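You operate a simulated robot arm through the tools that you are given. There is no shell and no other tool.

The job below is to be done with a simulated two-armed robot. You get a single attempt, and the scene is never put back.

JOB
Read how damp the blue-banded block is and set it drying on the warm plate.
Fine: brush it first, brush back; meter on the block, then on the white square; up to 15 % low, up to 25 % mid, more high; the plate stays on. Set down upright: small blue brush, sample block with the blue band. What is to be rubbed or washed off counts as gone when no trace of it is left.

The check looks at the end state, three seconds after you hand in, the way a careful person would. Anything else that was tipped, shoved, dropped, spilled or broken makes it a failure.

ROBOT AND FRAMES
Two 7-joint arms with fingered hands on one trunk that stands fixed in place. Base frame: the origin is at the foot of the trunk, x ahead of it, y to its left, z up. Readings come in mm, degrees, newtons and seconds.
The left shoulder is at [51, 152, 1147], the right one opposite. With the tool pointing down near the work surface each hand reaches from about 420 to 820 mm from the base axis, measured 20 degrees to its own side. Payload 3.8 kg a hand.
Tool frame (each hand has its own): the origin (TCP) lies between the finger pads and is the grasp point; the fingertips stand 30 mm ahead of it; z points along the fingers, y is the line along which they close. The gripper opens to 104 mm; its body begins 35 mm behind the TCP. The gripper is a hand of 5 fingers: y runs from the thumb to the fingers, the wrist lies at [-15, -104, -178] in the tool frame, and closing takes about 1.5 s.
Orientation is that of the tool frame in the base frame, as [roll, pitch, yaw] about the fixed x, y, z axes, in that order (R = Rz(yaw) Ry(pitch) Rx(roll)). With the fingers straight down and the wrist toward the robot, the tool's x, y and z point along [0, 1, 0], [1, 0, 0] and [0, 0, -1] of the base frame.

CONTROLS
- The arms move only by the tool send_rows. It takes "left_steps", "right_steps" or both (then of equal length, played together; a hand with none holds still); each is one flat list of numbers, 7 for each row, row after row: the shift along the base's x, y, z in units of 200 mm (1.0 is 200 mm), then the turn, a rotation vector about the base's x, y, z in units of 180 degrees (1.0 is 180 degrees), then the closure, from 0 (fully open) to 1 (shut). In form: [tx, ty, tz, wx, wy, wz, fingers, tx, ty, tz, wx, wy, wz, fingers, ...]. A call has 1 to 20 rows; each row is the pose to reach, as a shift and turn from the pose commanded when the call began. A call with a number of a shift or a turn outside -1 to 1 is refused whole. Each row takes 0.2 s and may step no farther than 50 mm and 8.6 degrees from the row before; otherwise, or with a gripper value out of range, the whole call is refused. A pose out of reach is approached as far as the arm can. The call stops where the force on the tool passes 60 N (or 10 N more than at its start, if that is more) or the arm is blocked; 0.2 s more then pass. Each finger travels about 72 mm/s and halts on what it meets, pressing with about 31 N; the grip force reading is that of the motor and also rises with nothing between the fingers. The clock runs only during rows and for 0.2 s after the last one: add rows that repeat a pose to give the fingers time. The reply holds the time, the measured pose of the TCP, the force on the tool along the base axes, the opening and the grip force, in the units named above and with some noise, with the torque about the TCP (base axes, N m) and any sound that the robot's microphone picked up.
- Cameras (640 x 400 px; columns grow to the right, rows downward): "scene" is now at [144.2, 52.7, 1332.3]; the picture's right is [0.56, -0.82, -0.08], its down [-0.25, -0.08, -0.97] and it looks along [0.79, 0.56, -0.25] (base axes); focal length 230 px, centre (320, 200). "left" rides on the left gripper at [-80, -78, -141] in its tool frame; the picture's right is [-0.78, -0.30, 0.56], its down [0.54, -0.78, 0.33] and it looks along [0.33, 0.56, 0.76] (tool axes); focal length 247 px, centre (320, 200). "right" rides on the right gripper at [80, -78, -141] in its tool frame; the picture's right is [-0.78, 0.30, -0.56], its down [-0.53, -0.78, 0.33] and it looks along [-0.33, 0.56, 0.76] (tool axes); focal length 247 px, centre (320, 200). There is no depth. A picture from a camera that has moved, and an enlarged one, comes with that camera's place and axes in the base frame and with its lens.
- snapshot(camera): a new picture of that camera. The clock stands still meanwhile.
- move_column(by): moves the trunk up (or, below 0, down) by that many mm; the arms and the scene camera ride with it, the base frame stays. It gives what a move gives, with no picture.
- set_grasp(shape, hand): the hand has 5 fingers and takes this shape, open, in about a second: jaw (thumb against the fingers, like two jaws); tri (thumb and two fingers); tip (a fingertip pinch); poke (one finger out to press); point (the index stretched); flat (the hand flat); cup (the hand cupped); fist (a fist). The gripper value then closes the fingers along that shape, each until it touches; the sizes above hold for jaw. It gives what a move gives, with no picture.
- pan_tilt(pan, tilt): turns the head with the scene camera to pan (to the left, within 80 degrees either way) and tilt (down, from -29 to 69), counted from straight ahead of the robot (the tilt from the chest, where the trunk bows). It gives what a move gives.
- zoom(camera, box): a new picture of the part [left, top, right, bottom] of that camera's present view, enlarged. The clock stands still meanwhile.
- job_done(): hands the job in; it is judged then, once.

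Places have to be worked out from the pictures, the camera data and where the tool is seen. Open the grippers and draw the arms clear of the work before you hand the job in, unless the task says otherwise.

The tools are called after ">>>" by a JSON object that holds its "method" and its "body". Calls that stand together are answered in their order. send_rows: Moves the arms, as the interface text tells. Its arguments: {"type":"object","properties":{"left_steps":{"type":"array","items":{"type":"number"}},"right_steps":{"type":"array","items":{"type":"number"}}},"required":[]} The other tools are called the same way: move_column (by) moves the trunk up or down; set_grasp (shape, hand) gives the hand a shape; pan_tilt (pan, tilt) turns the head that bears the scene camera; snapshot (camera) takes a picture; zoom (camera, box) takes an enlarged picture of a part of a camera's view; job_done () hands the job in.

At the start:

```text
clock: 0.0
left_eef_pos: [326.9, 413.4, 1241.9]
left_ee_rot: [180.0, 0.1, 90.0]
left_wrist_force: [-1.2, -0.6, -1.0]
left_moment: [0.01, 0.04, 0.02]
left_grip_width: 103.7
left_grasp_force: 0.0
left_shape: jaw
right_eef_pos: [430.5, 4.6, 1265.7]
right_ee_rot: [180.0, 0.0, 90.1]
right_wrist_force: [-1.4, -0.5, 0.2]
right_moment: [-0.03, -0.02, -0.01]
right_grip_width: 103.7
right_grasp_force: 0.1
right_shape: jaw
trunk travel left (down, up): [-225.0, 231.0]
head pan, tilt (commanded): [34.7, 7.7]
```

scene: 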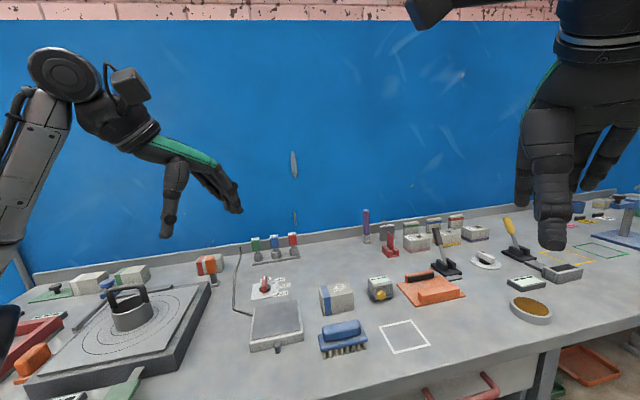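
right: 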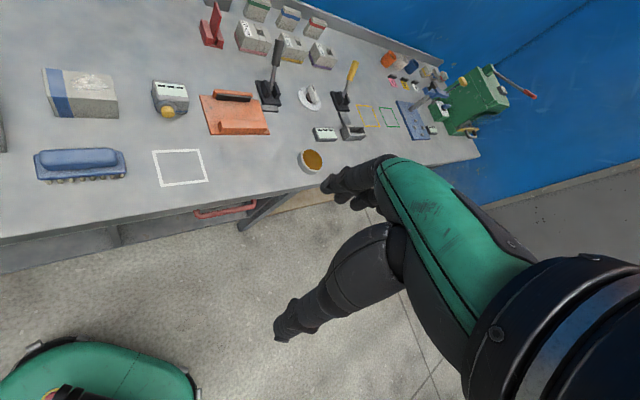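
left: 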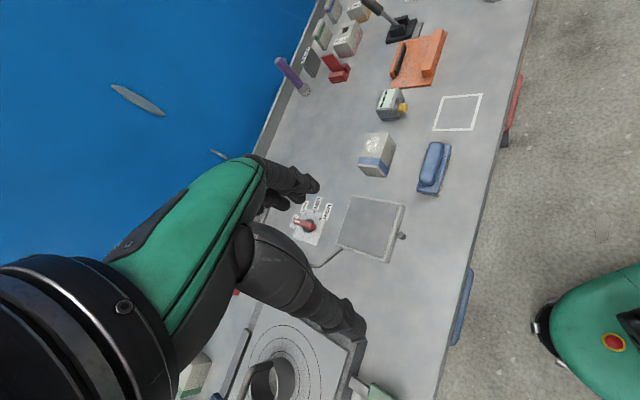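

The scene shows a block with a blue band, a blue brush, a yellow-knobbed meter, a warm plate with a dial/switch and a white square. I zoom in to see the details before moving.

>>> {"method": "zoom", "body": {"camera": "scene", "box": [230, 230, 430, 360]}}

>>> {"method": "zoom", "body": {"camera": "left", "box": [280, 60, 500, 280]}}

>>> {"method": "zoom", "body": {"camera": "right", "box": [0, 40, 280, 220]}}

```text
3.08 times, centred on (330, 295) of scene
camera zoom: at [144.2, 52.7, 1332.3], right [0.56, -0.82, -0.08], down [-0.25, -0.08, -0.97], along [0.79, 0.56, -0.25], focal length 709 px, centre (289, -92)
```

zoom: 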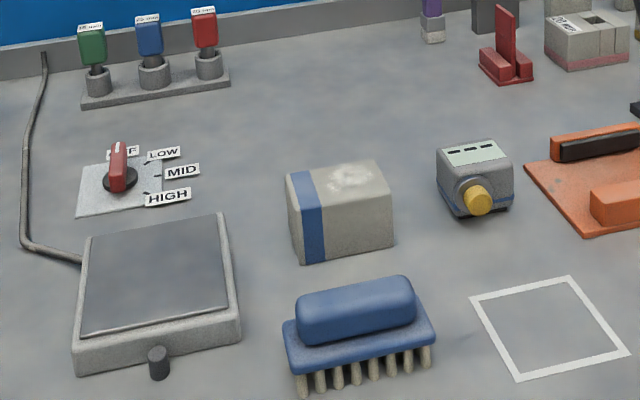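

```text
1.82 times, centred on (390, 170) of left
camera zoom: at [249.7, 332.1, 1384.6], right [-0.3, -0.78, -0.56], down [-0.78, 0.54, -0.33], along [0.56, 0.33, -0.76], focal length 449 px, centre (193, 254)
```

zoom: 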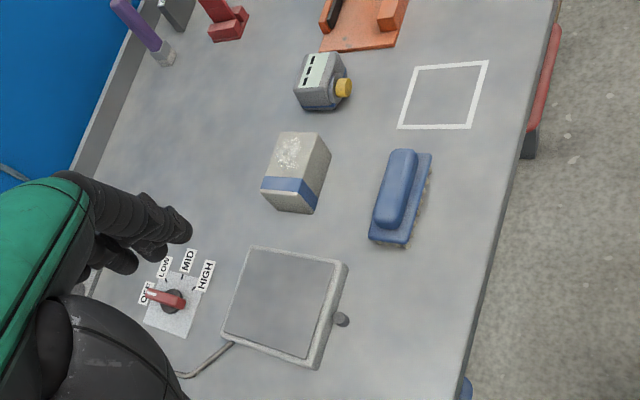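

```text
2.22 times, centred on (140, 130) of right
camera zoom: at [352.9, 85.9, 1406.8], right [0.3, -0.78, 0.56], down [-0.78, -0.53, -0.33], along [0.56, -0.33, -0.76], focal length 549 px, centre (720, 356)
```

zoom: 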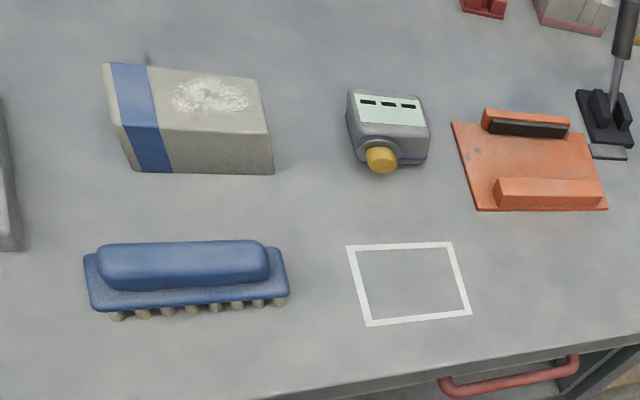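

The bench seems to run diagonally, with its top near z≈855, and the block has white dust on top. I tilt the head down toward the items for a better measuring view.

>>> {"method": "pan_tilt", "body": {"pan": 32, "tilt": 38}}

>>> {"method": "snapshot", "body": {"camera": "scene"}}

```text
clock: 0.9
left_eef_pos: [327.4, 413.1, 1243.6]
left_ee_rot: [-179.9, 0.0, 90.0]
left_wrist_force: [0.2, 0.5, -0.1]
left_moment: [0.01, -0.04, 0.01]
left_grip_width: 103.7
left_grasp_force: 0.0
left_shape: jaw
right_eef_pos: [431.4, 5.4, 1266.8]
right_ee_rot: [180.0, 0.0, 90.0]
right_wrist_force: [0.0, 0.4, 0.9]
right_moment: [-0.03, 0.04, 0.0]
right_grip_width: 103.7
right_grasp_force: 0.1
right_shape: jaw
trunk travel left (down, up): [-225.0, 231.0]
head pan, tilt (commanded): [32.0, 38.0]
```

```text
taken
camera scene: at [134.5, 45.8, 1284.7], right [0.52, -0.85, -0.07], down [-0.63, -0.33, -0.71], along [0.58, 0.42, -0.7], focal length 230 px, centre (320, 200)
```

scene: 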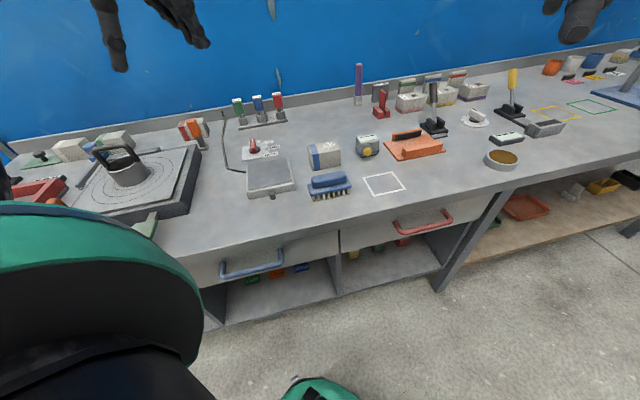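

The working set sits together in the middle of the bench. I zoom in on each piece for finer measurements.

>>> {"method": "zoom", "body": {"camera": "scene", "box": [230, 120, 420, 210]}}

>>> {"method": "zoom", "body": {"camera": "scene", "box": [300, 125, 400, 205]}}

>>> {"method": "zoom", "body": {"camera": "scene", "box": [235, 130, 310, 205]}}

>>> {"method": "zoom", "body": {"camera": "scene", "box": [345, 125, 395, 165]}}

```text
3.37 times, centred on (325, 165) of scene
camera zoom: at [134.5, 45.8, 1284.7], right [0.52, -0.85, -0.07], down [-0.63, -0.33, -0.71], along [0.58, 0.42, -0.7], focal length 776 px, centre (303, 318)
```

zoom: 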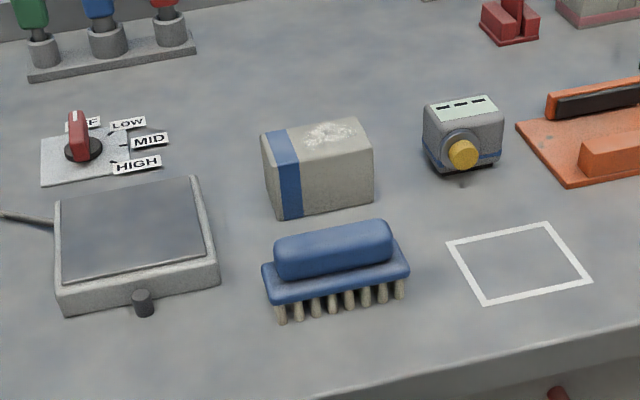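

```text
5.00 times, centred on (350, 165) of scene
camera zoom: at [134.5, 45.8, 1284.7], right [0.52, -0.85, -0.07], down [-0.63, -0.33, -0.71], along [0.58, 0.42, -0.7], focal length 1152 px, centre (170, 375)
```

zoom: 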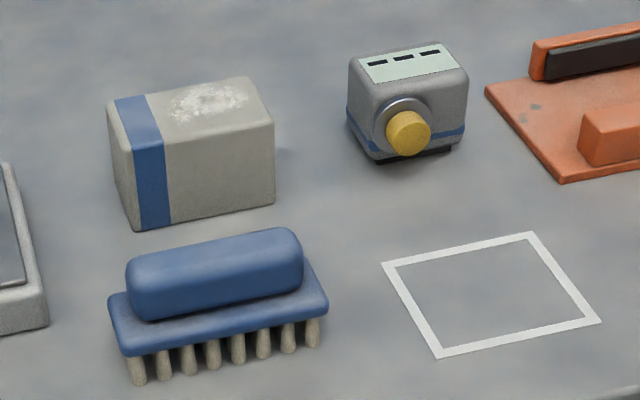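

```text
5.33 times, centred on (272, 168) of scene
camera zoom: at [134.5, 45.8, 1284.7], right [0.52, -0.85, -0.07], down [-0.63, -0.33, -0.71], along [0.58, 0.42, -0.7], focal length 1229 px, centre (573, 373)
```

zoom: 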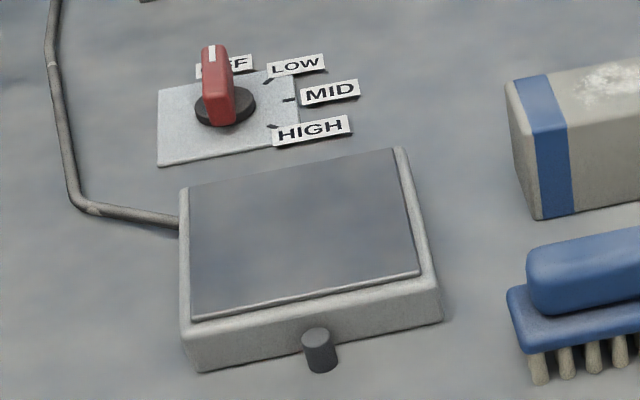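

```text
10.00 times, centred on (370, 145) of scene
camera zoom: at [134.5, 45.8, 1284.7], right [0.52, -0.85, -0.07], down [-0.63, -0.33, -0.71], along [0.58, 0.42, -0.7], focal length 2304 px, centre (-180, 750)
```

zoom: 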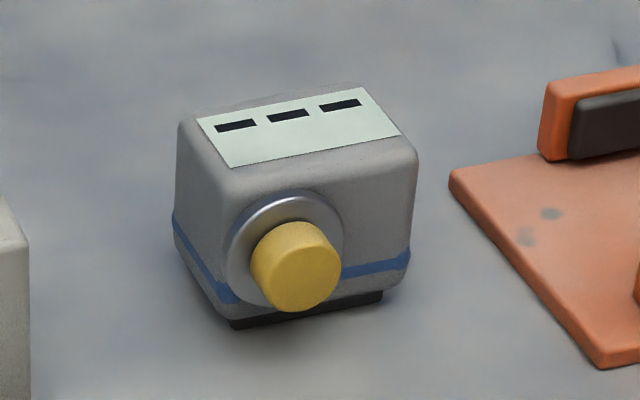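

Brush handle reads around (535,297), block just behind it, meter near (695,262), plate near (484,465), dial near (587,626). I bring the left hand above the brush with its closing axis across the bench depth, to look from close up.

>>> {"method": "send_rows", "body": {"left_steps": [0.11875, -0.06875, -0.0875, 0, 0, 0.03125, 0, 0.2375, -0.1375, -0.175, 0, 0, 0.0625, 0, 0.35625, -0.20625, -0.2625, 0, 0, 0.09375, 0, 0.475, -0.275, -0.35, 0, 0, 0.125, 0, 0.59375, -0.34375, -0.4375, 0, 0, 0.15625, 0, 0.7125, -0.4125, -0.525, 0, 0, 0.1875, 0, 0.83125, -0.48125, -0.6125, 0, 0, 0.21875, 0, 0.95, -0.55, -0.7, 0, 0, 0.25, 0]}}

>>> {"method": "snapshot", "body": {"camera": "left"}}

>>> {"method": "snapshot", "body": {"camera": "scene"}}

```text
clock: 2.8
left_eef_pos: [516.9, 302.8, 1102.3]
left_ee_rot: [179.9, 0.0, 135.1]
left_wrist_force: [0.5, -0.7, 1.1]
left_moment: [0.01, -0.02, 0.0]
left_grip_width: 103.5
left_grasp_force: 0.2
left_shape: jaw
right_eef_pos: [432.6, 2.8, 1265.1]
right_ee_rot: [-179.9, 0.0, 90.0]
right_wrist_force: [0.2, 0.3, 0.7]
right_moment: [0.0, 0.05, 0.0]
right_grip_width: 103.7
right_grasp_force: 0.0
right_shape: jaw
trunk travel left (down, up): [-225.0, 231.0]
head pan, tilt (commanded): [32.0, 38.0]
```

```text
taken
camera left: at [519.8, 189.7, 1243.9], right [0.34, -0.76, -0.56], down [-0.93, -0.17, -0.33], along [0.16, 0.63, -0.76], focal length 247 px, centre (320, 200)
```

left: 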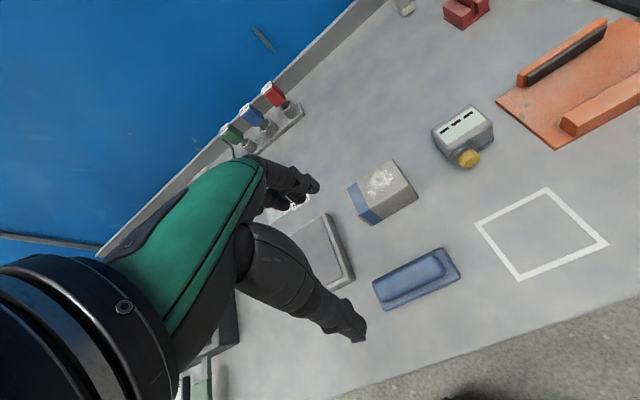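

```text
taken
camera scene: at [136.0, 44.6, 1284.5], right [0.52, -0.85, -0.08], down [-0.63, -0.33, -0.71], along [0.57, 0.42, -0.7], focal length 230 px, centre (320, 200)
```

scene: 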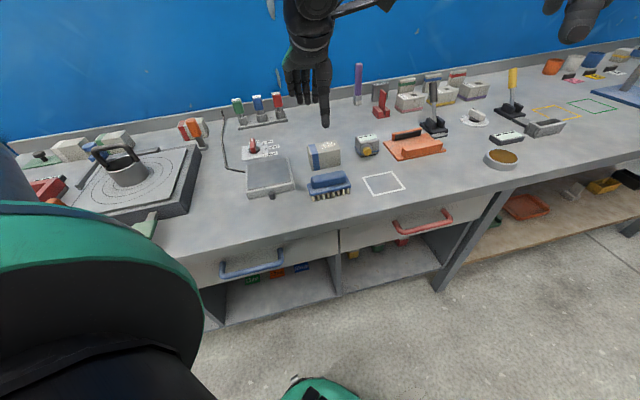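

The left camera now sees brush, block, meter and square well. I zoom in to measure them.

>>> {"method": "zoom", "body": {"camera": "left", "box": [340, 90, 620, 320]}}

>>> {"method": "zoom", "body": {"camera": "left", "box": [330, 140, 480, 320]}}

```text
1.74 times, centred on (480, 205) of left
camera zoom: at [519.8, 189.7, 1243.9], right [0.34, -0.76, -0.56], down [-0.93, -0.17, -0.33], along [0.16, 0.63, -0.76], focal length 430 px, centre (42, 191)
```

zoom: 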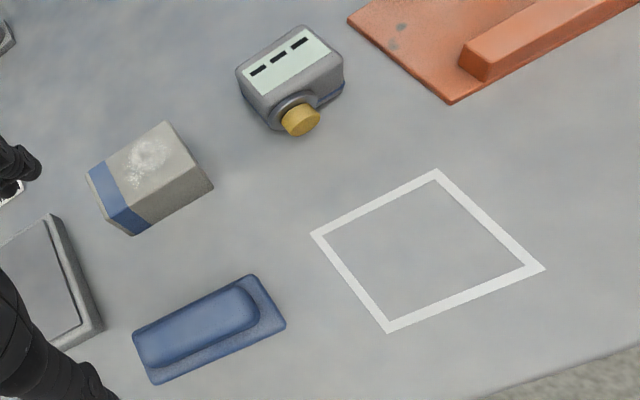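

```text
2.22 times, centred on (405, 230) of left
camera zoom: at [519.8, 189.7, 1243.9], right [0.34, -0.76, -0.56], down [-0.93, -0.17, -0.33], along [0.16, 0.63, -0.76], focal length 549 px, centre (131, 133)
```

zoom: 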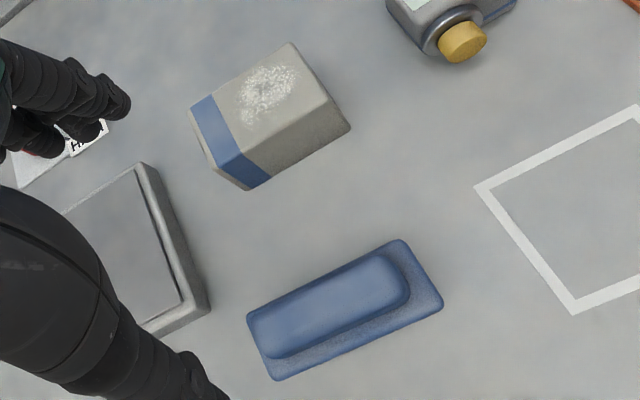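

Triangulating: brush base is about 106×42 mm centred at (515,285), handle top z≈921, base top ≈891, table ≈862; block centre (625,364), top ≈922, aligned at −45°. I lower the left hand over the brush handle with the fingers part-closed and look again.

>>> {"method": "send_rows", "body": {"left_steps": [-0.004, -0.03, -0.12, 0, 0, 0, 0.2, -0.008, -0.06, -0.25, 0, 0, 0, 0.35, -0.0115, -0.092, -0.38, 0, 0, 0, 0.4, -0.0115, -0.092, -0.5, 0, 0, 0, 0.4, -0.0115, -0.092, -0.5, 0, 0, 0, 0.4]}}

>>> {"method": "snapshot", "body": {"camera": "left"}}

>>> {"method": "zoom", "body": {"camera": "scene", "box": [240, 60, 420, 210]}}

```text
clock: 4.0
left_eef_pos: [512.8, 286.5, 1004.6]
left_ee_rot: [180.0, 0.0, 135.0]
left_wrist_force: [0.0, 0.8, -0.1]
left_moment: [-0.01, -0.01, -0.03]
left_grip_width: 62.8
left_grasp_force: 0.0
left_shape: jaw
right_eef_pos: [431.2, 3.7, 1265.6]
right_ee_rot: [180.0, 0.0, 90.0]
right_wrist_force: [0.0, -0.4, 0.5]
right_moment: [-0.01, -0.02, -0.01]
right_grip_width: 103.4
right_grasp_force: 0.2
right_shape: jaw
trunk travel left (down, up): [-225.0, 231.0]
head pan, tilt (commanded): [32.0, 38.0]
```

```text
taken
camera left: at [516.1, 172.8, 1145.5], right [0.34, -0.76, -0.56], down [-0.93, -0.17, -0.33], along [0.16, 0.63, -0.76], focal length 247 px, centre (320, 200)
```

left: 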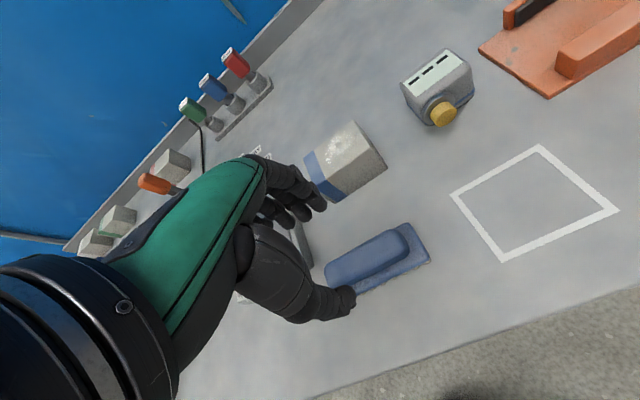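

```text
2.67 times, centred on (330, 135) of scene
camera zoom: at [134.4, 45.6, 1284.7], right [0.52, -0.85, -0.07], down [-0.63, -0.33, -0.71], along [0.57, 0.42, -0.7], focal length 614 px, centre (293, 373)
```

zoom: 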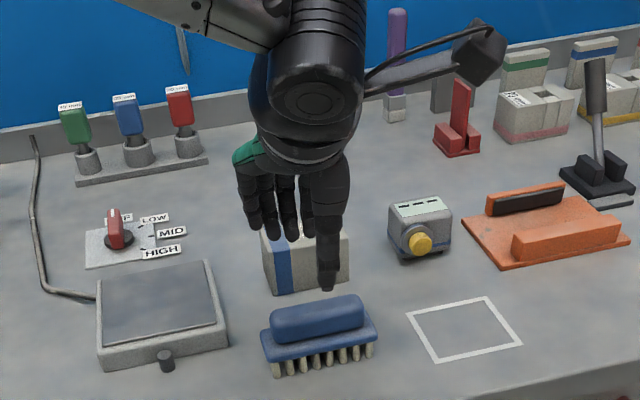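

The hand is right over the brush. I zoom in the left view for a refined estimate of the handle's centre.

>>> {"method": "zoom", "body": {"camera": "left", "box": [300, 200, 460, 300]}}

```text
4.00 times, centred on (380, 250) of left
camera zoom: at [516.1, 172.8, 1145.5], right [0.34, -0.76, -0.56], down [-0.93, -0.17, -0.33], along [0.16, 0.63, -0.76], focal length 988 px, centre (80, 0)
```

zoom: 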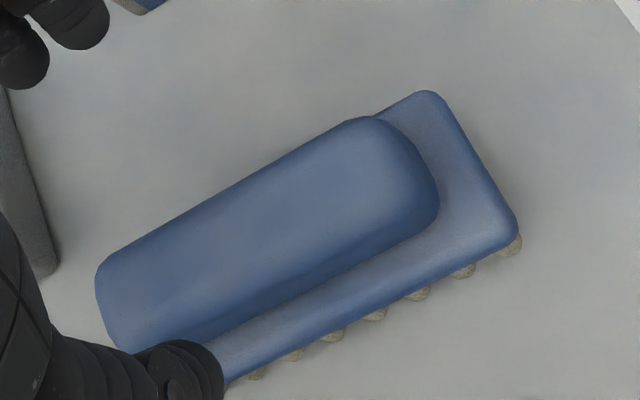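

The brush centre is confirmed at about (514.5,284). I descend with the fingers straddling the handle, tips ending just above the brush base.

>>> {"method": "send_rows", "body": {"left_steps": [0.006, -0.006, -0.1, 0, 0, 0, 0.3, 0.0125, -0.0135, -0.2, 0, 0, 0, 0.3, 0.0125, -0.0135, -0.28, 0, 0, 0, 0.3, 0.0125, -0.0135, -0.34, 0, 0, 0, 0.3, 0.0125, -0.0135, -0.38, 0, 0, 0, 0.3]}}

>>> {"method": "snapshot", "body": {"camera": "left"}}

>>> {"method": "zoom", "body": {"camera": "scene", "box": [270, 90, 390, 210]}}

```text
clock: 5.2
left_eef_pos: [515.1, 281.9, 925.1]
left_ee_rot: [-179.9, 0.1, 135.0]
left_wrist_force: [0.5, -0.5, 0.2]
left_moment: [-0.02, -0.01, 0.03]
left_grip_width: 72.6
left_grasp_force: 0.0
left_shape: jaw
right_eef_pos: [431.8, 4.6, 1263.7]
right_ee_rot: [180.0, 0.0, 90.0]
right_wrist_force: [0.3, 0.3, 0.3]
right_moment: [-0.03, 0.02, 0.0]
right_grip_width: 103.4
right_grasp_force: 0.1
right_shape: jaw
trunk travel left (down, up): [-225.0, 231.0]
head pan, tilt (commanded): [32.0, 38.0]
```

```text
taken
camera left: at [518.9, 169.8, 1067.5], right [0.34, -0.76, -0.56], down [-0.93, -0.17, -0.33], along [0.16, 0.63, -0.76], focal length 247 px, centre (320, 200)
```

left: 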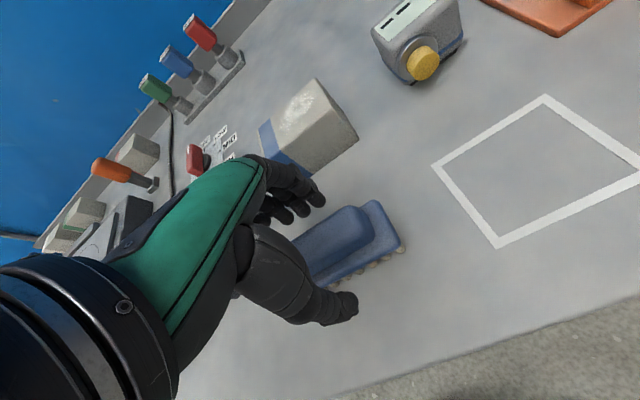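

```text
3.33 times, centred on (330, 150) of scene
camera zoom: at [134.7, 45.7, 1284.6], right [0.52, -0.85, -0.07], down [-0.63, -0.33, -0.71], along [0.57, 0.42, -0.7], focal length 768 px, centre (287, 367)
```

zoom: 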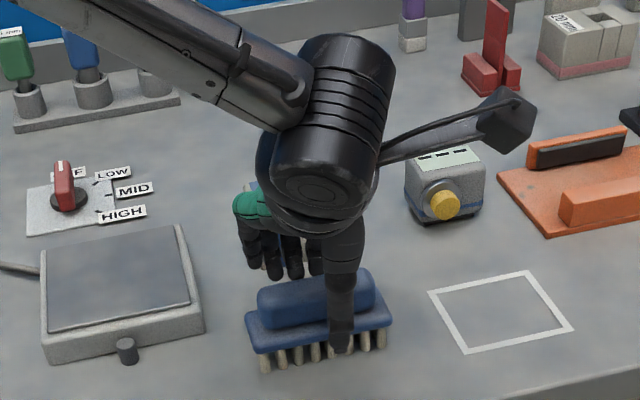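

Thumb is in front of and fingers behind the handle, at the right height. I close the fingers on the handle.

>>> {"method": "send_rows", "body": {"left_steps": [0, 0, 0, 0, 0, 0, 0.6, 0, 0, 0, 0, 0, 0, 0.9, 0, 0, 0, 0, 0, 0, 1, 0, 0, 0, 0, 0, 0, 1, 0, 0, 0, 0, 0, 0, 1, 0, 0, 0, 0, 0, 0, 1, 0, 0, 0, 0, 0, 0, 1]}}

>>> {"method": "snapshot", "body": {"camera": "left"}}

>>> {"method": "zoom", "body": {"camera": "scene", "box": [270, 90, 390, 210]}}

```text
clock: 6.8
left_eef_pos: [516.6, 282.2, 924.8]
left_ee_rot: [180.0, 0.1, 134.9]
left_wrist_force: [0.1, -0.9, 0.9]
left_moment: [0.0, 0.0, -0.03]
left_grip_width: 22.1
left_grasp_force: 30.8
left_shape: jaw
right_eef_pos: [430.7, 4.6, 1264.5]
right_ee_rot: [-180.0, 0.1, 90.0]
right_wrist_force: [-0.3, -0.1, 1.8]
right_moment: [-0.03, 0.01, 0.02]
right_grip_width: 103.4
right_grasp_force: 0.1
right_shape: jaw
trunk travel left (down, up): [-225.0, 231.0]
head pan, tilt (commanded): [32.0, 38.0]
```

```text
taken
camera left: at [518.9, 169.9, 1067.7], right [0.34, -0.76, -0.56], down [-0.93, -0.17, -0.33], along [0.16, 0.63, -0.76], focal length 247 px, centre (320, 200)
```

left: 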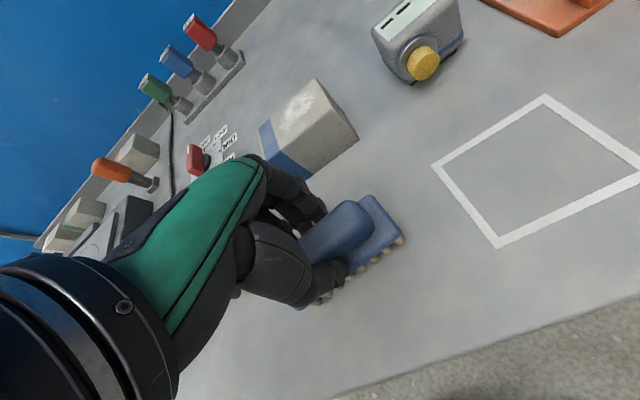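

```text
3.33 times, centred on (330, 150) of scene
camera zoom: at [134.7, 45.8, 1284.6], right [0.52, -0.85, -0.07], down [-0.63, -0.33, -0.71], along [0.57, 0.42, -0.7], focal length 768 px, centre (287, 367)
```

zoom: 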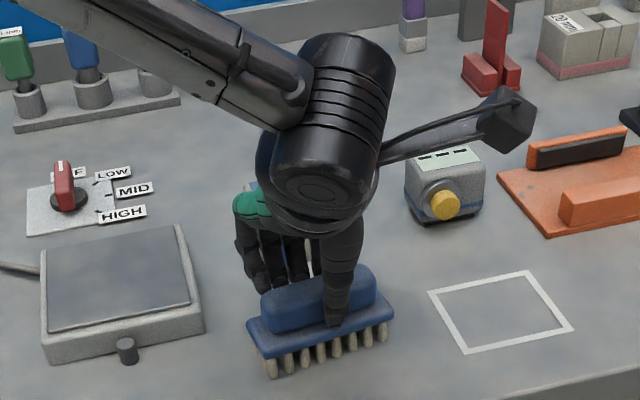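

Gripped the handle at 22 mm with 31 N. I lift straight up 90 mm and check it holds.

>>> {"method": "send_rows", "body": {"left_steps": [0, 0, 0.05, 0, 0, 0, 1, 0, 0, 0.12, 0, 0, 0, 1, 0, 0, 0.22, 0, 0, 0, 1, 0, 0, 0.34, 0, 0, 0, 1, 0, 0, 0.45, 0, 0, 0, 1, 0, 0, 0.45, 0, 0, 0, 1]}}

>>> {"method": "snapshot", "body": {"camera": "left"}}

>>> {"method": "zoom", "body": {"camera": "scene", "box": [270, 70, 390, 190]}}

```text
clock: 8.2
left_eef_pos: [515.9, 283.8, 1016.2]
left_ee_rot: [180.0, -0.1, 135.0]
left_wrist_force: [-0.6, -0.2, 0.1]
left_moment: [-0.01, -0.02, -0.01]
left_grip_width: 22.3
left_grasp_force: 30.7
left_shape: jaw
right_eef_pos: [432.1, 4.1, 1264.5]
right_ee_rot: [180.0, 0.0, 89.9]
right_wrist_force: [0.5, 0.2, 0.4]
right_moment: [0.03, -0.04, 0.01]
right_grip_width: 103.7
right_grasp_force: 0.1
right_shape: jaw
trunk travel left (down, up): [-225.0, 231.0]
head pan, tilt (commanded): [32.0, 38.0]
```

```text
taken
camera left: at [518.8, 170.5, 1158.4], right [0.34, -0.76, -0.56], down [-0.93, -0.17, -0.33], along [0.16, 0.63, -0.76], focal length 247 px, centre (320, 200)
```

left: 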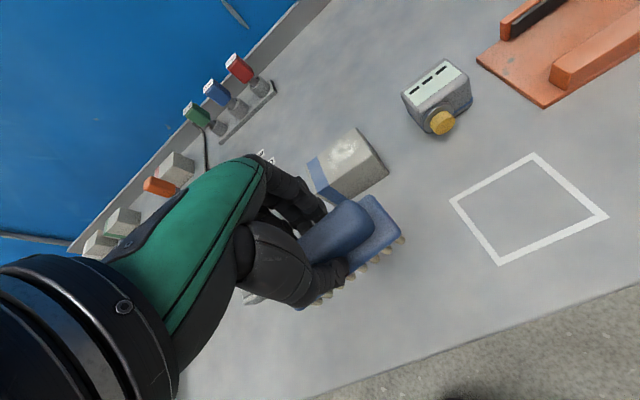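

```text
3.33 times, centred on (330, 130) of scene
camera zoom: at [134.9, 45.9, 1284.6], right [0.52, -0.85, -0.07], down [-0.63, -0.33, -0.71], along [0.57, 0.42, -0.7], focal length 768 px, centre (287, 433)
```

zoom: 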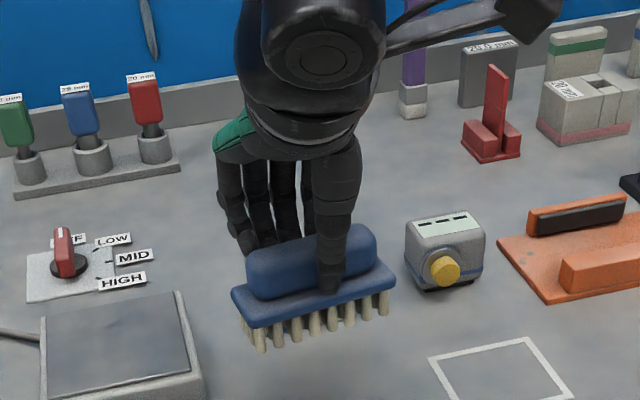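

The brush is held level. Its bristles need TCP about 60 mm above the grasp height to touch the block top, so I move over the dusty patch with clearance, then lower partly.

>>> {"method": "send_rows", "body": {"left_steps": [0.12, 0.0725, 0, 0, 0, 0, 1, 0.24, 0.145, 0, 0, 0, 0, 1, 0.36, 0.2175, 0, 0, 0, 0, 1, 0.48, 0.29, 0, 0, 0, 0, 1, 0.6025, 0.3625, 0, 0, 0, 0, 1, 0.6025, 0.3625, -0.05, 0, 0, 0, 1, 0.6025, 0.3625, -0.1, 0, 0, 0, 1, 0.6025, 0.3625, -0.1, 0, 0, 0, 1]}}

>>> {"method": "snapshot", "body": {"camera": "left"}}

>>> {"method": "zoom", "body": {"camera": "scene", "box": [270, 90, 390, 190]}}

```text
clock: 9.9
left_eef_pos: [637.0, 354.2, 996.8]
left_ee_rot: [180.0, 0.0, 134.9]
left_wrist_force: [0.3, -0.6, -0.2]
left_moment: [0.0, -0.02, 0.02]
left_grip_width: 22.1
left_grasp_force: 30.7
left_shape: jaw
right_eef_pos: [430.5, 3.5, 1265.2]
right_ee_rot: [-180.0, 0.0, 89.9]
right_wrist_force: [0.1, -1.0, 0.4]
right_moment: [-0.01, -0.01, 0.02]
right_grip_width: 103.7
right_grasp_force: 0.0
right_shape: jaw
trunk travel left (down, up): [-225.0, 231.0]
head pan, tilt (commanded): [32.0, 38.0]
```

```text
taken
camera left: at [640.5, 242.2, 1138.8], right [0.34, -0.76, -0.56], down [-0.93, -0.17, -0.33], along [0.16, 0.63, -0.76], focal length 247 px, centre (320, 200)
```

left: 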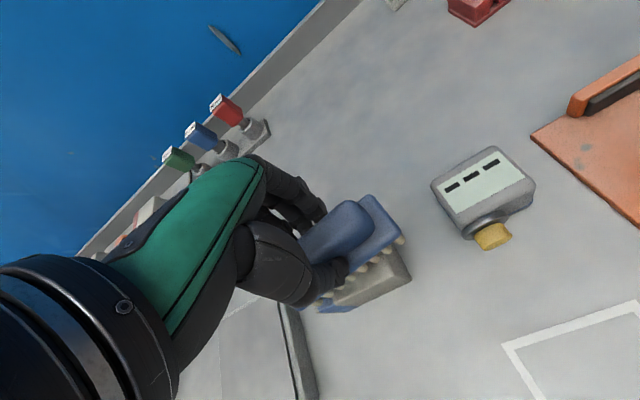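

```text
4.00 times, centred on (330, 140) of scene
camera zoom: at [134.8, 45.8, 1284.6], right [0.52, -0.85, -0.07], down [-0.63, -0.33, -0.71], along [0.57, 0.42, -0.7], focal length 922 px, centre (280, 440)
```

zoom: 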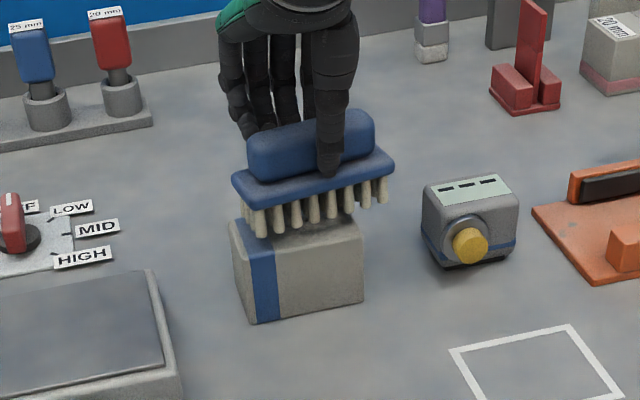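

The brush is centred above the block's top with about 10 mm to go. I lower in small increments and watch the force.

>>> {"method": "send_rows", "body": {"left_steps": [0, 0, -0.015, 0, 0, 0, 1, 0, 0, -0.03, 0, 0, 0, 1, 0, 0, -0.04, 0, 0, 0, 1, 0, 0, -0.04, 0, 0, 0, 1]}}

>>> {"method": "zoom", "body": {"camera": "scene", "box": [290, 110, 370, 180]}}

```text
clock: 10.9
left_eef_pos: [636.9, 354.6, 988.6]
left_ee_rot: [-180.0, 0.0, 134.9]
left_wrist_force: [0.2, -0.2, -1.0]
left_moment: [0.02, -0.04, -0.02]
left_grip_width: 22.4
left_grasp_force: 31.0
left_shape: jaw
right_eef_pos: [431.0, 6.3, 1264.8]
right_ee_rot: [179.9, 0.1, 90.0]
right_wrist_force: [-0.1, 0.2, 0.2]
right_moment: [0.01, -0.02, 0.0]
right_grip_width: 103.6
right_grasp_force: 0.1
right_shape: jaw
trunk travel left (down, up): [-225.0, 231.0]
head pan, tilt (commanded): [32.0, 38.0]
```

```text
5.71 times, centred on (330, 145) of scene
camera zoom: at [134.7, 45.8, 1284.6], right [0.52, -0.85, -0.07], down [-0.63, -0.33, -0.71], along [0.57, 0.42, -0.7], focal length 1317 px, centre (263, 514)
```

zoom: 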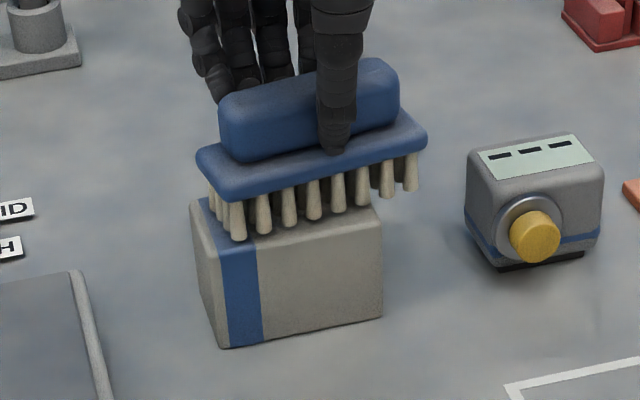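

The bristles are a few millimetres above the top, with no contact yet. I go on in 1–2 mm steps.

>>> {"method": "send_rows", "body": {"left_steps": [0, 0, -0.01, 0, 0, 0, 1, 0, 0, -0.015, 0, 0, 0, 1, 0, 0, -0.015, 0, 0, 0, 1]}}

```text
clock: 11.8
left_eef_pos: [637.2, 353.8, 984.7]
left_ee_rot: [-180.0, 0.0, 135.0]
left_wrist_force: [0.0, 0.2, -1.0]
left_moment: [0.03, -0.05, 0.02]
left_grip_width: 22.1
left_grasp_force: 30.8
left_shape: jaw
right_eef_pos: [431.0, 2.6, 1266.1]
right_ee_rot: [-179.9, 0.0, 90.0]
right_wrist_force: [0.7, -0.4, 0.9]
right_moment: [-0.02, 0.0, 0.01]
right_grip_width: 103.5
right_grasp_force: 0.1
right_shape: jaw
trunk travel left (down, up): [-225.0, 231.0]
head pan, tilt (commanded): [32.0, 38.0]
```

No contact force yet at TCP z≈985; I step down another 2 mm and read.

>>> {"method": "send_rows", "body": {"left_steps": [0, 0, -0.005, 0, 0, 0, 1, 0, 0, -0.01, 0, 0, 0, 1, 0, 0, -0.01, 0, 0, 0, 1]}}

>>> {"method": "zoom", "body": {"camera": "scene", "box": [290, 110, 370, 180]}}

```text
clock: 12.6
left_eef_pos: [637.2, 354.5, 984.6]
left_ee_rot: [179.9, 0.1, 135.0]
left_wrist_force: [0.7, -0.1, 7.7]
left_moment: [0.05, -0.04, 0.01]
left_grip_width: 22.6
left_grasp_force: 30.7
left_shape: jaw
right_eef_pos: [429.1, 4.0, 1264.3]
right_ee_rot: [-180.0, 0.1, 90.0]
right_wrist_force: [0.6, 0.1, 0.4]
right_moment: [-0.03, 0.01, -0.02]
right_grip_width: 103.5
right_grasp_force: 0.1
right_shape: jaw
trunk travel left (down, up): [-225.0, 231.0]
head pan, tilt (commanded): [32.0, 38.0]
```

```text
5.71 times, centred on (330, 145) of scene
camera zoom: at [133.5, 45.2, 1284.9], right [0.52, -0.85, -0.07], down [-0.63, -0.33, -0.71], along [0.58, 0.42, -0.7], focal length 1317 px, centre (263, 514)
```

zoom: 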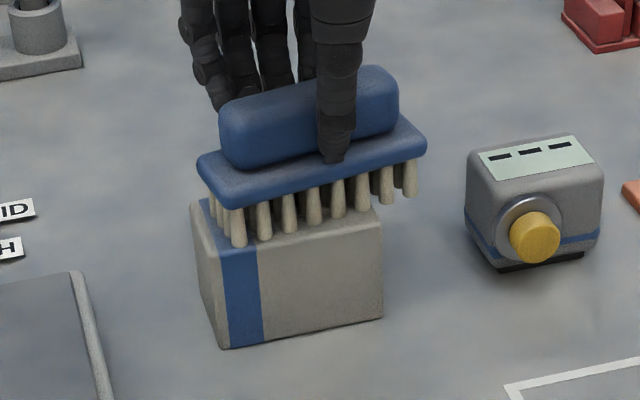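

Contact at about 8 N. I make gentle strokes across the block (along its depth), ±16 mm, then check the block hasn't shifted.

>>> {"method": "send_rows", "body": {"left_steps": [0.0283, 0.0283, 0, 0, 0, 0, 1, 0.0566, 0.0566, 0, 0, 0, 0, 1, 0.0283, 0.0283, 0, 0, 0, 0, 1, 0, 0, 0, 0, 0, 0, 1, -0.0283, -0.0283, 0, 0, 0, 0, 1, -0.0566, -0.0566, 0, 0, 0, 0, 1, -0.0283, -0.0283, 0, 0, 0, 0, 1, 0, 0, 0, 0, 0, 0, 1]}}

>>> {"method": "zoom", "body": {"camera": "scene", "box": [290, 110, 370, 180]}}

```text
clock: 14.3
left_eef_pos: [636.7, 353.2, 984.5]
left_ee_rot: [179.9, 0.0, 134.9]
left_wrist_force: [-2.6, -3.3, 11.6]
left_moment: [-0.13, 0.04, -0.02]
left_grip_width: 22.6
left_grasp_force: 30.6
left_shape: jaw
right_eef_pos: [429.3, 2.7, 1265.9]
right_ee_rot: [179.9, -0.1, 90.0]
right_wrist_force: [-0.5, 0.5, -0.8]
right_moment: [-0.02, -0.04, 0.04]
right_grip_width: 103.8
right_grasp_force: 0.0
right_shape: jaw
trunk travel left (down, up): [-225.0, 231.0]
head pan, tilt (commanded): [32.0, 38.0]
```

```text
5.71 times, centred on (330, 145) of scene
camera zoom: at [132.7, 44.4, 1284.9], right [0.52, -0.85, -0.07], down [-0.63, -0.33, -0.71], along [0.58, 0.42, -0.7], focal length 1317 px, centre (263, 514)
```

zoom: 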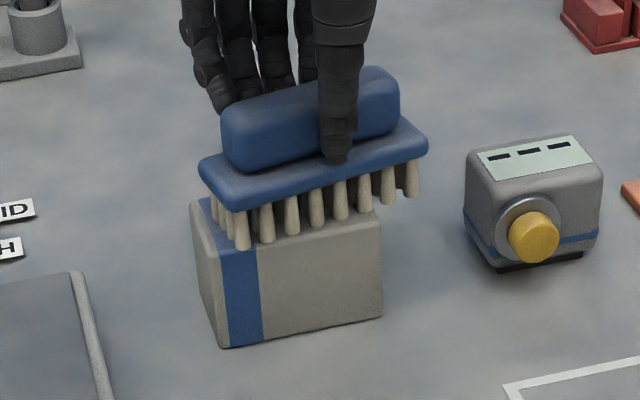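

The block stayed put and the drag is small (~4 N). I continue with strokes both ways and along the block, and diagonals, to cover the whole patch.

>>> {"method": "send_rows", "body": {"left_steps": [0.0566, 0.0566, 0, 0, 0, 0, 1, 0, 0, 0, 0, 0, 0, 1, -0.0566, -0.0566, 0, 0, 0, 0, 1, 0, 0, 0, 0, 0, 0, 1, 0.0566, -0.0566, 0, 0, 0, 0, 1, 0, 0, 0, 0, 0, 0, 1, -0.0566, 0.0566, 0, 0, 0, 0, 1, 0, 0, 0, 0, 0, 0, 1, 0.08, 0, 0, 0, 0, 0, 1, 0, 0, 0, 0, 0, 0, 1, -0.08, 0, 0, 0, 0, 0, 1, 0, 0, 0, 0, 0, 0, 1, 0, 0.08, 0, 0, 0, 0, 1, 0, 0, 0, 0, 0, 0, 1, 0, -0.08, 0, 0, 0, 0, 1, 0, 0, 0, 0, 0, 0, 1, 0.0566, 0.0566, 0, 0, 0, 0, 1, 0, 0, 0, 0, 0, 0, 1, -0.0566, -0.0566, 0, 0, 0, 0, 1, 0, 0, 0, 0, 0, 0, 1]}}

>>> {"method": "zoom", "body": {"camera": "scene", "box": [290, 110, 370, 180]}}

```text
clock: 18.6
left_eef_pos: [635.4, 353.9, 984.6]
left_ee_rot: [-180.0, 0.0, 135.0]
left_wrist_force: [-3.1, -2.5, 8.5]
left_moment: [-0.09, 0.05, -0.04]
left_grip_width: 22.8
left_grasp_force: 31.5
left_shape: jaw
right_eef_pos: [430.8, 3.8, 1265.2]
right_ee_rot: [180.0, 0.0, 90.1]
right_wrist_force: [0.7, 0.1, 0.1]
right_moment: [-0.03, 0.0, -0.01]
right_grip_width: 103.6
right_grasp_force: 0.1
right_shape: jaw
trunk travel left (down, up): [-225.0, 231.0]
head pan, tilt (commanded): [32.0, 38.0]
```

```text
5.71 times, centred on (330, 145) of scene
camera zoom: at [133.1, 44.6, 1284.8], right [0.52, -0.85, -0.07], down [-0.63, -0.33, -0.71], along [0.58, 0.42, -0.7], focal length 1317 px, centre (263, 514)
```

zoom: 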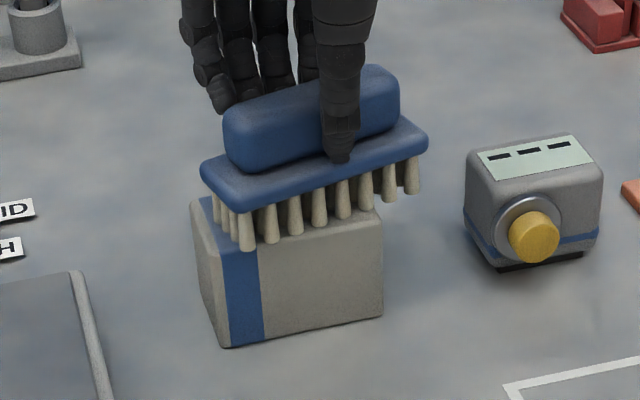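

The block is still in place. I lift the brush and move it back toward its spot to inspect the block's top.

>>> {"method": "send_rows", "body": {"left_steps": [0, 0, 0.05, 0, 0, 0, 1, 0, 0, 0.15, 0, 0, 0, 1, -0.15, -0.09, 0.18, 0, 0, 0, 1, -0.3, -0.18, 0.18, 0, 0, 0, 1, -0.45, -0.27, 0.18, 0, 0, 0, 1, -0.6025, -0.3625, 0.18, 0, 0, 0, 1, -0.6025, -0.3625, 0.18, 0, 0, 0, 1]}}

>>> {"method": "zoom", "body": {"camera": "left", "box": [280, 110, 440, 210]}}

>>> {"method": "zoom", "body": {"camera": "scene", "box": [290, 110, 370, 180]}}

```text
clock: 20.1
left_eef_pos: [517.6, 282.4, 1018.9]
left_ee_rot: [-180.0, 0.0, 135.0]
left_wrist_force: [0.4, 0.0, -1.5]
left_moment: [0.0, -0.01, 0.0]
left_grip_width: 22.7
left_grasp_force: 31.3
left_shape: jaw
right_eef_pos: [432.2, 4.2, 1265.3]
right_ee_rot: [-179.8, 0.0, 90.0]
right_wrist_force: [0.5, -0.2, 0.6]
right_moment: [0.0, 0.03, -0.03]
right_grip_width: 103.6
right_grasp_force: 0.1
right_shape: jaw
trunk travel left (down, up): [-225.0, 231.0]
head pan, tilt (commanded): [32.0, 38.0]
```

```text
4.00 times, centred on (360, 160) of left
camera zoom: at [520.7, 169.3, 1160.6], right [0.34, -0.76, -0.56], down [-0.93, -0.17, -0.33], along [0.16, 0.63, -0.76], focal length 988 px, centre (160, 360)
```

zoom: 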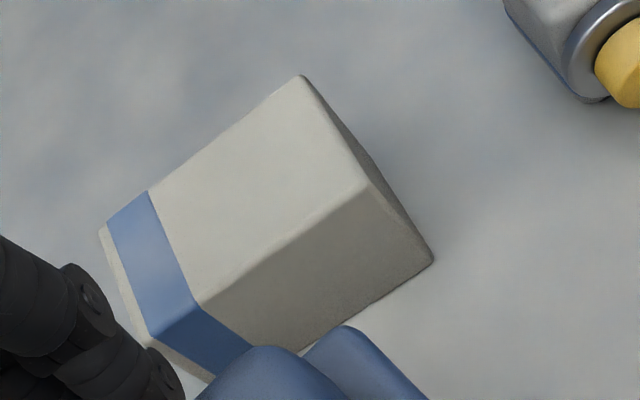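

```text
5.71 times, centred on (330, 145) of scene
camera zoom: at [135.2, 46.0, 1284.5], right [0.52, -0.85, -0.07], down [-0.63, -0.33, -0.71], along [0.57, 0.42, -0.7], focal length 1317 px, centre (263, 514)
```

zoom: 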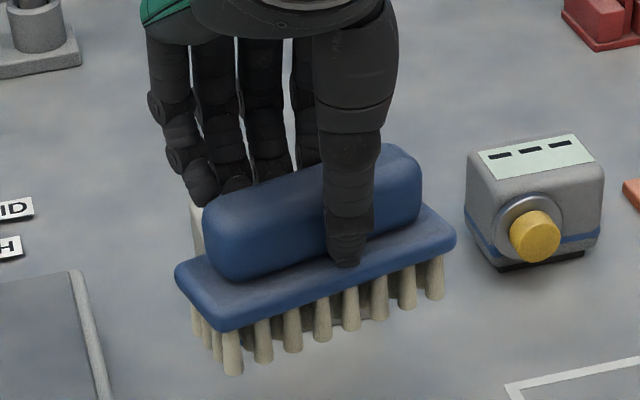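

The block's top looks fully clean from this view. I lower the brush toward its original place.

>>> {"method": "send_rows", "body": {"left_steps": [0, 0, -0.1, 0, 0, 0, 1, 0, 0, -0.2, 0, 0, 0, 1, 0, 0, -0.3, 0, 0, 0, 1, 0, 0, -0.38, 0, 0, 0, 1, 0, 0, -0.43, 0, 0, 0, 1, 0, 0, -0.445, 0, 0, 0, 1, 0, 0, -0.445, 0, 0, 0, 1]}}

>>> {"method": "zoom", "body": {"camera": "scene", "box": [300, 125, 400, 205]}}

```text
clock: 21.8
left_eef_pos: [518.2, 282.8, 931.2]
left_ee_rot: [-179.9, -0.1, 135.0]
left_wrist_force: [0.1, 0.5, -1.2]
left_moment: [-0.01, 0.03, 0.0]
left_grip_width: 22.7
left_grasp_force: 31.1
left_shape: jaw
right_eef_pos: [430.1, 4.0, 1264.6]
right_ee_rot: [179.9, 0.0, 90.1]
right_wrist_force: [0.1, 0.3, -0.5]
right_moment: [-0.07, -0.04, 0.0]
right_grip_width: 103.7
right_grasp_force: 0.0
right_shape: jaw
trunk travel left (down, up): [-225.0, 231.0]
head pan, tilt (commanded): [32.0, 38.0]
```

```text
5.00 times, centred on (350, 165) of scene
camera zoom: at [134.7, 45.7, 1284.6], right [0.52, -0.85, -0.07], down [-0.63, -0.33, -0.71], along [0.57, 0.42, -0.7], focal length 1152 px, centre (170, 375)
```

zoom: 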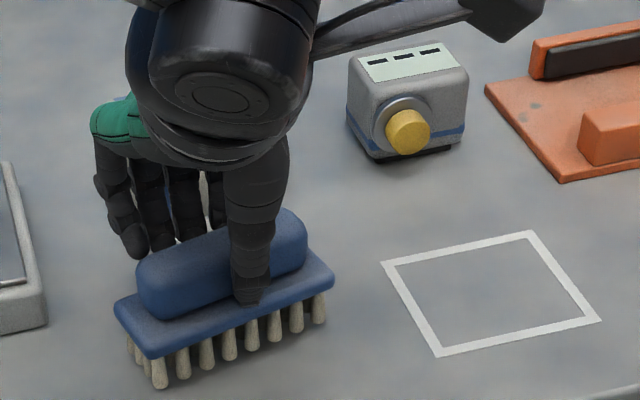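

The brush has yawed about 14° in my grip (right end further back than originally) and hangs ~4 mm above the table. I turn the hand −14.5° and shift slightly so the brush matches its original pose, then compare.

>>> {"method": "send_rows", "body": {"left_steps": [-0.003, 0.006, 0.01, 0, 0, -0.03, 1, -0.006, 0.012, 0.01, 0, 0, -0.06, 1, -0.01, 0.0175, 0.01, 0, 0, -0.0806, 1, -0.01, 0.0175, 0.005, 0, 0, -0.0806, 1, -0.01, 0.0175, 0.005, 0, 0, -0.0806, 1]}}

>>> {"method": "zoom", "body": {"camera": "scene", "box": [300, 125, 400, 205]}}

>>> {"method": "snapshot", "body": {"camera": "left"}}

```text
clock: 22.9
left_eef_pos: [514.5, 284.6, 930.5]
left_ee_rot: [-180.0, 0.1, 120.3]
left_wrist_force: [-0.1, -0.2, -1.4]
left_moment: [0.0, 0.03, 0.0]
left_grip_width: 22.4
left_grasp_force: 31.0
left_shape: jaw
right_eef_pos: [430.6, 4.0, 1265.2]
right_ee_rot: [-179.9, -0.1, 90.0]
right_wrist_force: [0.5, 0.5, 0.2]
right_moment: [-0.01, -0.02, 0.01]
right_grip_width: 103.6
right_grasp_force: 0.1
right_shape: jaw
trunk travel left (down, up): [-225.0, 231.0]
head pan, tilt (commanded): [32.0, 38.0]
```

```text
5.00 times, centred on (350, 165) of scene
camera zoom: at [134.7, 45.8, 1284.6], right [0.52, -0.85, -0.07], down [-0.63, -0.33, -0.71], along [0.57, 0.42, -0.7], focal length 1152 px, centre (170, 375)
```

zoom: 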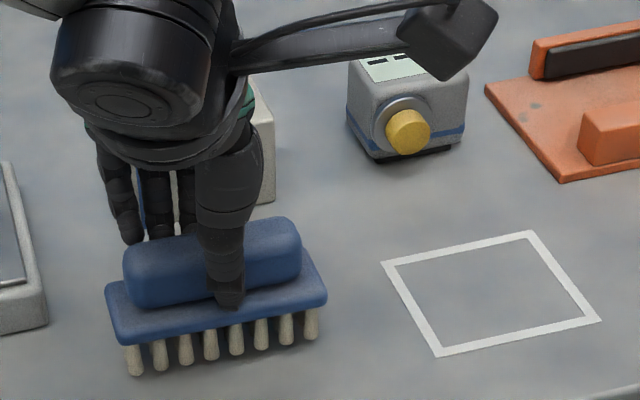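

```text
taken
camera left: at [489.2, 176.1, 1073.1], right [0.14, -0.82, -0.56], down [-0.94, 0.07, -0.33], along [0.31, 0.57, -0.76], focal length 247 px, centre (320, 200)
```

left: 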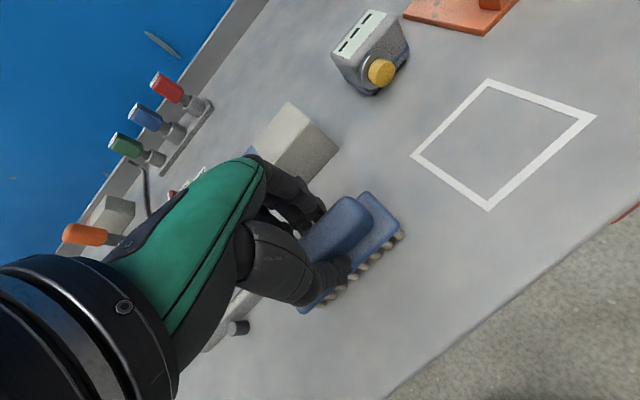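

Orientation and position now match the original picture to about a millimetre. I lower the last ~5 mm until the bristles touch.

>>> {"method": "send_rows", "body": {"left_steps": [0, 0, -0.01, 0, 0, 0, 1, 0, 0, -0.02, 0, 0, 0, 1, 0, 0, -0.025, 0, 0, 0, 1, 0, 0, -0.025, 0, 0, 0, 1]}}

```text
clock: 23.9
left_eef_pos: [514.6, 286.1, 926.2]
left_ee_rot: [-180.0, 0.0, 120.4]
left_wrist_force: [1.5, -0.4, -1.5]
left_moment: [0.03, -0.03, -0.02]
left_grip_width: 22.7
left_grasp_force: 30.8
left_shape: jaw
right_eef_pos: [430.7, 4.4, 1265.8]
right_ee_rot: [-180.0, 0.0, 90.0]
right_wrist_force: [0.1, -0.1, -0.5]
right_moment: [0.02, 0.02, 0.02]
right_grip_width: 103.4
right_grasp_force: 0.0
right_shape: jaw
trunk travel left (down, up): [-225.0, 231.0]
head pan, tilt (commanded): [32.0, 38.0]
```

No contact yet; another small step down with the force watched.

>>> {"method": "send_rows", "body": {"left_steps": [0, 0, -0.005, 0, 0, 0, 1, 0, 0, -0.0075, 0, 0, 0, 1, 0, 0, -0.0075, 0, 0, 0, 1]}}

>>> {"method": "zoom", "body": {"camera": "scene", "box": [300, 125, 400, 205]}}

```text
clock: 24.8
left_eef_pos: [514.5, 285.9, 925.1]
left_ee_rot: [-180.0, 0.1, 120.5]
left_wrist_force: [0.6, 0.3, -0.5]
left_moment: [-0.03, -0.03, -0.01]
left_grip_width: 22.5
left_grasp_force: 30.8
left_shape: jaw
right_eef_pos: [431.0, 4.5, 1264.9]
right_ee_rot: [-180.0, -0.1, 90.0]
right_wrist_force: [0.5, 0.3, -0.2]
right_moment: [0.0, -0.03, 0.0]
right_grip_width: 103.7
right_grasp_force: 0.0
right_shape: jaw
trunk travel left (down, up): [-225.0, 231.0]
head pan, tilt (commanded): [32.0, 38.0]
```

```text
5.00 times, centred on (350, 165) of scene
camera zoom: at [134.6, 45.8, 1284.7], right [0.52, -0.85, -0.07], down [-0.63, -0.33, -0.71], along [0.57, 0.42, -0.7], focal length 1152 px, centre (170, 375)
```

zoom: 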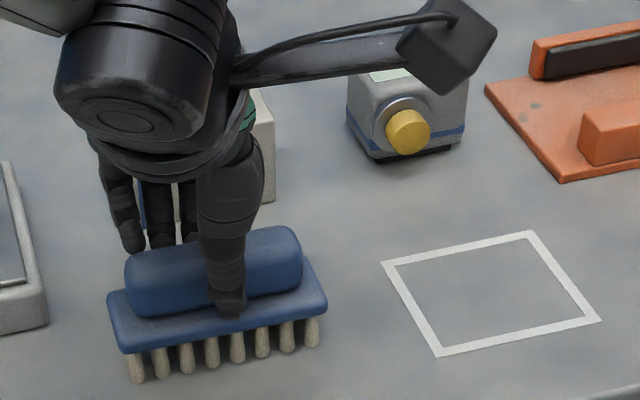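

Bristle tips now match the original pixels almost exactly. One more millimetre, then I check contact.

>>> {"method": "send_rows", "body": {"left_steps": [0, 0, -0.004, 0, 0, 0, 1, 0, 0, -0.006, 0, 0, 0, 1, 0, 0, -0.006, 0, 0, 0, 1]}}

```text
clock: 25.6
left_eef_pos: [513.2, 285.2, 925.4]
left_ee_rot: [179.8, 0.1, 120.3]
left_wrist_force: [1.2, -0.4, 4.6]
left_moment: [-0.03, -0.12, -0.01]
left_grip_width: 22.7
left_grasp_force: 30.6
left_shape: jaw
right_eef_pos: [430.8, 4.1, 1264.6]
right_ee_rot: [-180.0, 0.1, 89.9]
right_wrist_force: [0.0, -0.2, 0.3]
right_moment: [0.01, -0.03, -0.03]
right_grip_width: 103.6
right_grasp_force: 0.1
right_shape: jaw
trunk travel left (down, up): [-225.0, 231.0]
head pan, tilt (commanded): [32.0, 38.0]
```

Contact at ~5 N: the brush stands on the table. I open the hand to release.

>>> {"method": "send_rows", "body": {"left_steps": [0, 0, 0, 0, 0, 0, 0.7, 0, 0, 0, 0, 0, 0, 0.6, 0, 0, 0, 0, 0, 0, 0.4, 0, 0, 0, 0, 0, 0, 0.3, 0, 0, 0, 0, 0, 0, 0.3]}}

>>> {"method": "zoom", "body": {"camera": "scene", "box": [300, 125, 400, 205]}}

```text
clock: 26.8
left_eef_pos: [514.9, 285.7, 924.9]
left_ee_rot: [-180.0, -0.1, 120.5]
left_wrist_force: [0.2, -0.1, 0.4]
left_moment: [-0.02, 0.03, 0.0]
left_grip_width: 72.6
left_grasp_force: 0.2
left_shape: jaw
right_eef_pos: [430.6, 5.1, 1265.0]
right_ee_rot: [-180.0, 0.0, 90.0]
right_wrist_force: [0.4, -0.5, 1.0]
right_moment: [0.01, -0.01, -0.01]
right_grip_width: 103.9
right_grasp_force: 0.1
right_shape: jaw
trunk travel left (down, up): [-225.0, 231.0]
head pan, tilt (commanded): [32.0, 38.0]
```

```text
5.00 times, centred on (350, 165) of scene
camera zoom: at [134.6, 45.8, 1284.6], right [0.52, -0.85, -0.07], down [-0.63, -0.33, -0.71], along [0.57, 0.42, -0.7], focal length 1152 px, centre (170, 375)
```

zoom: 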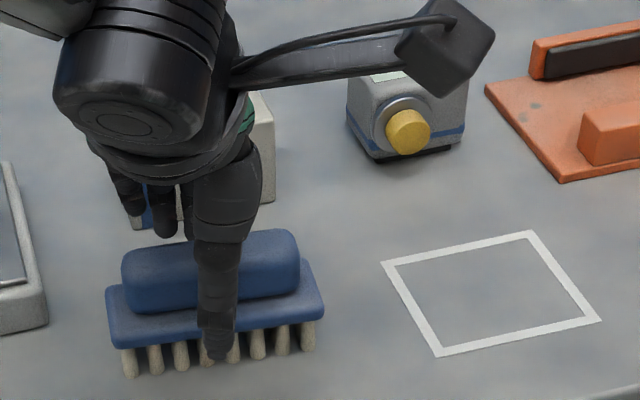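

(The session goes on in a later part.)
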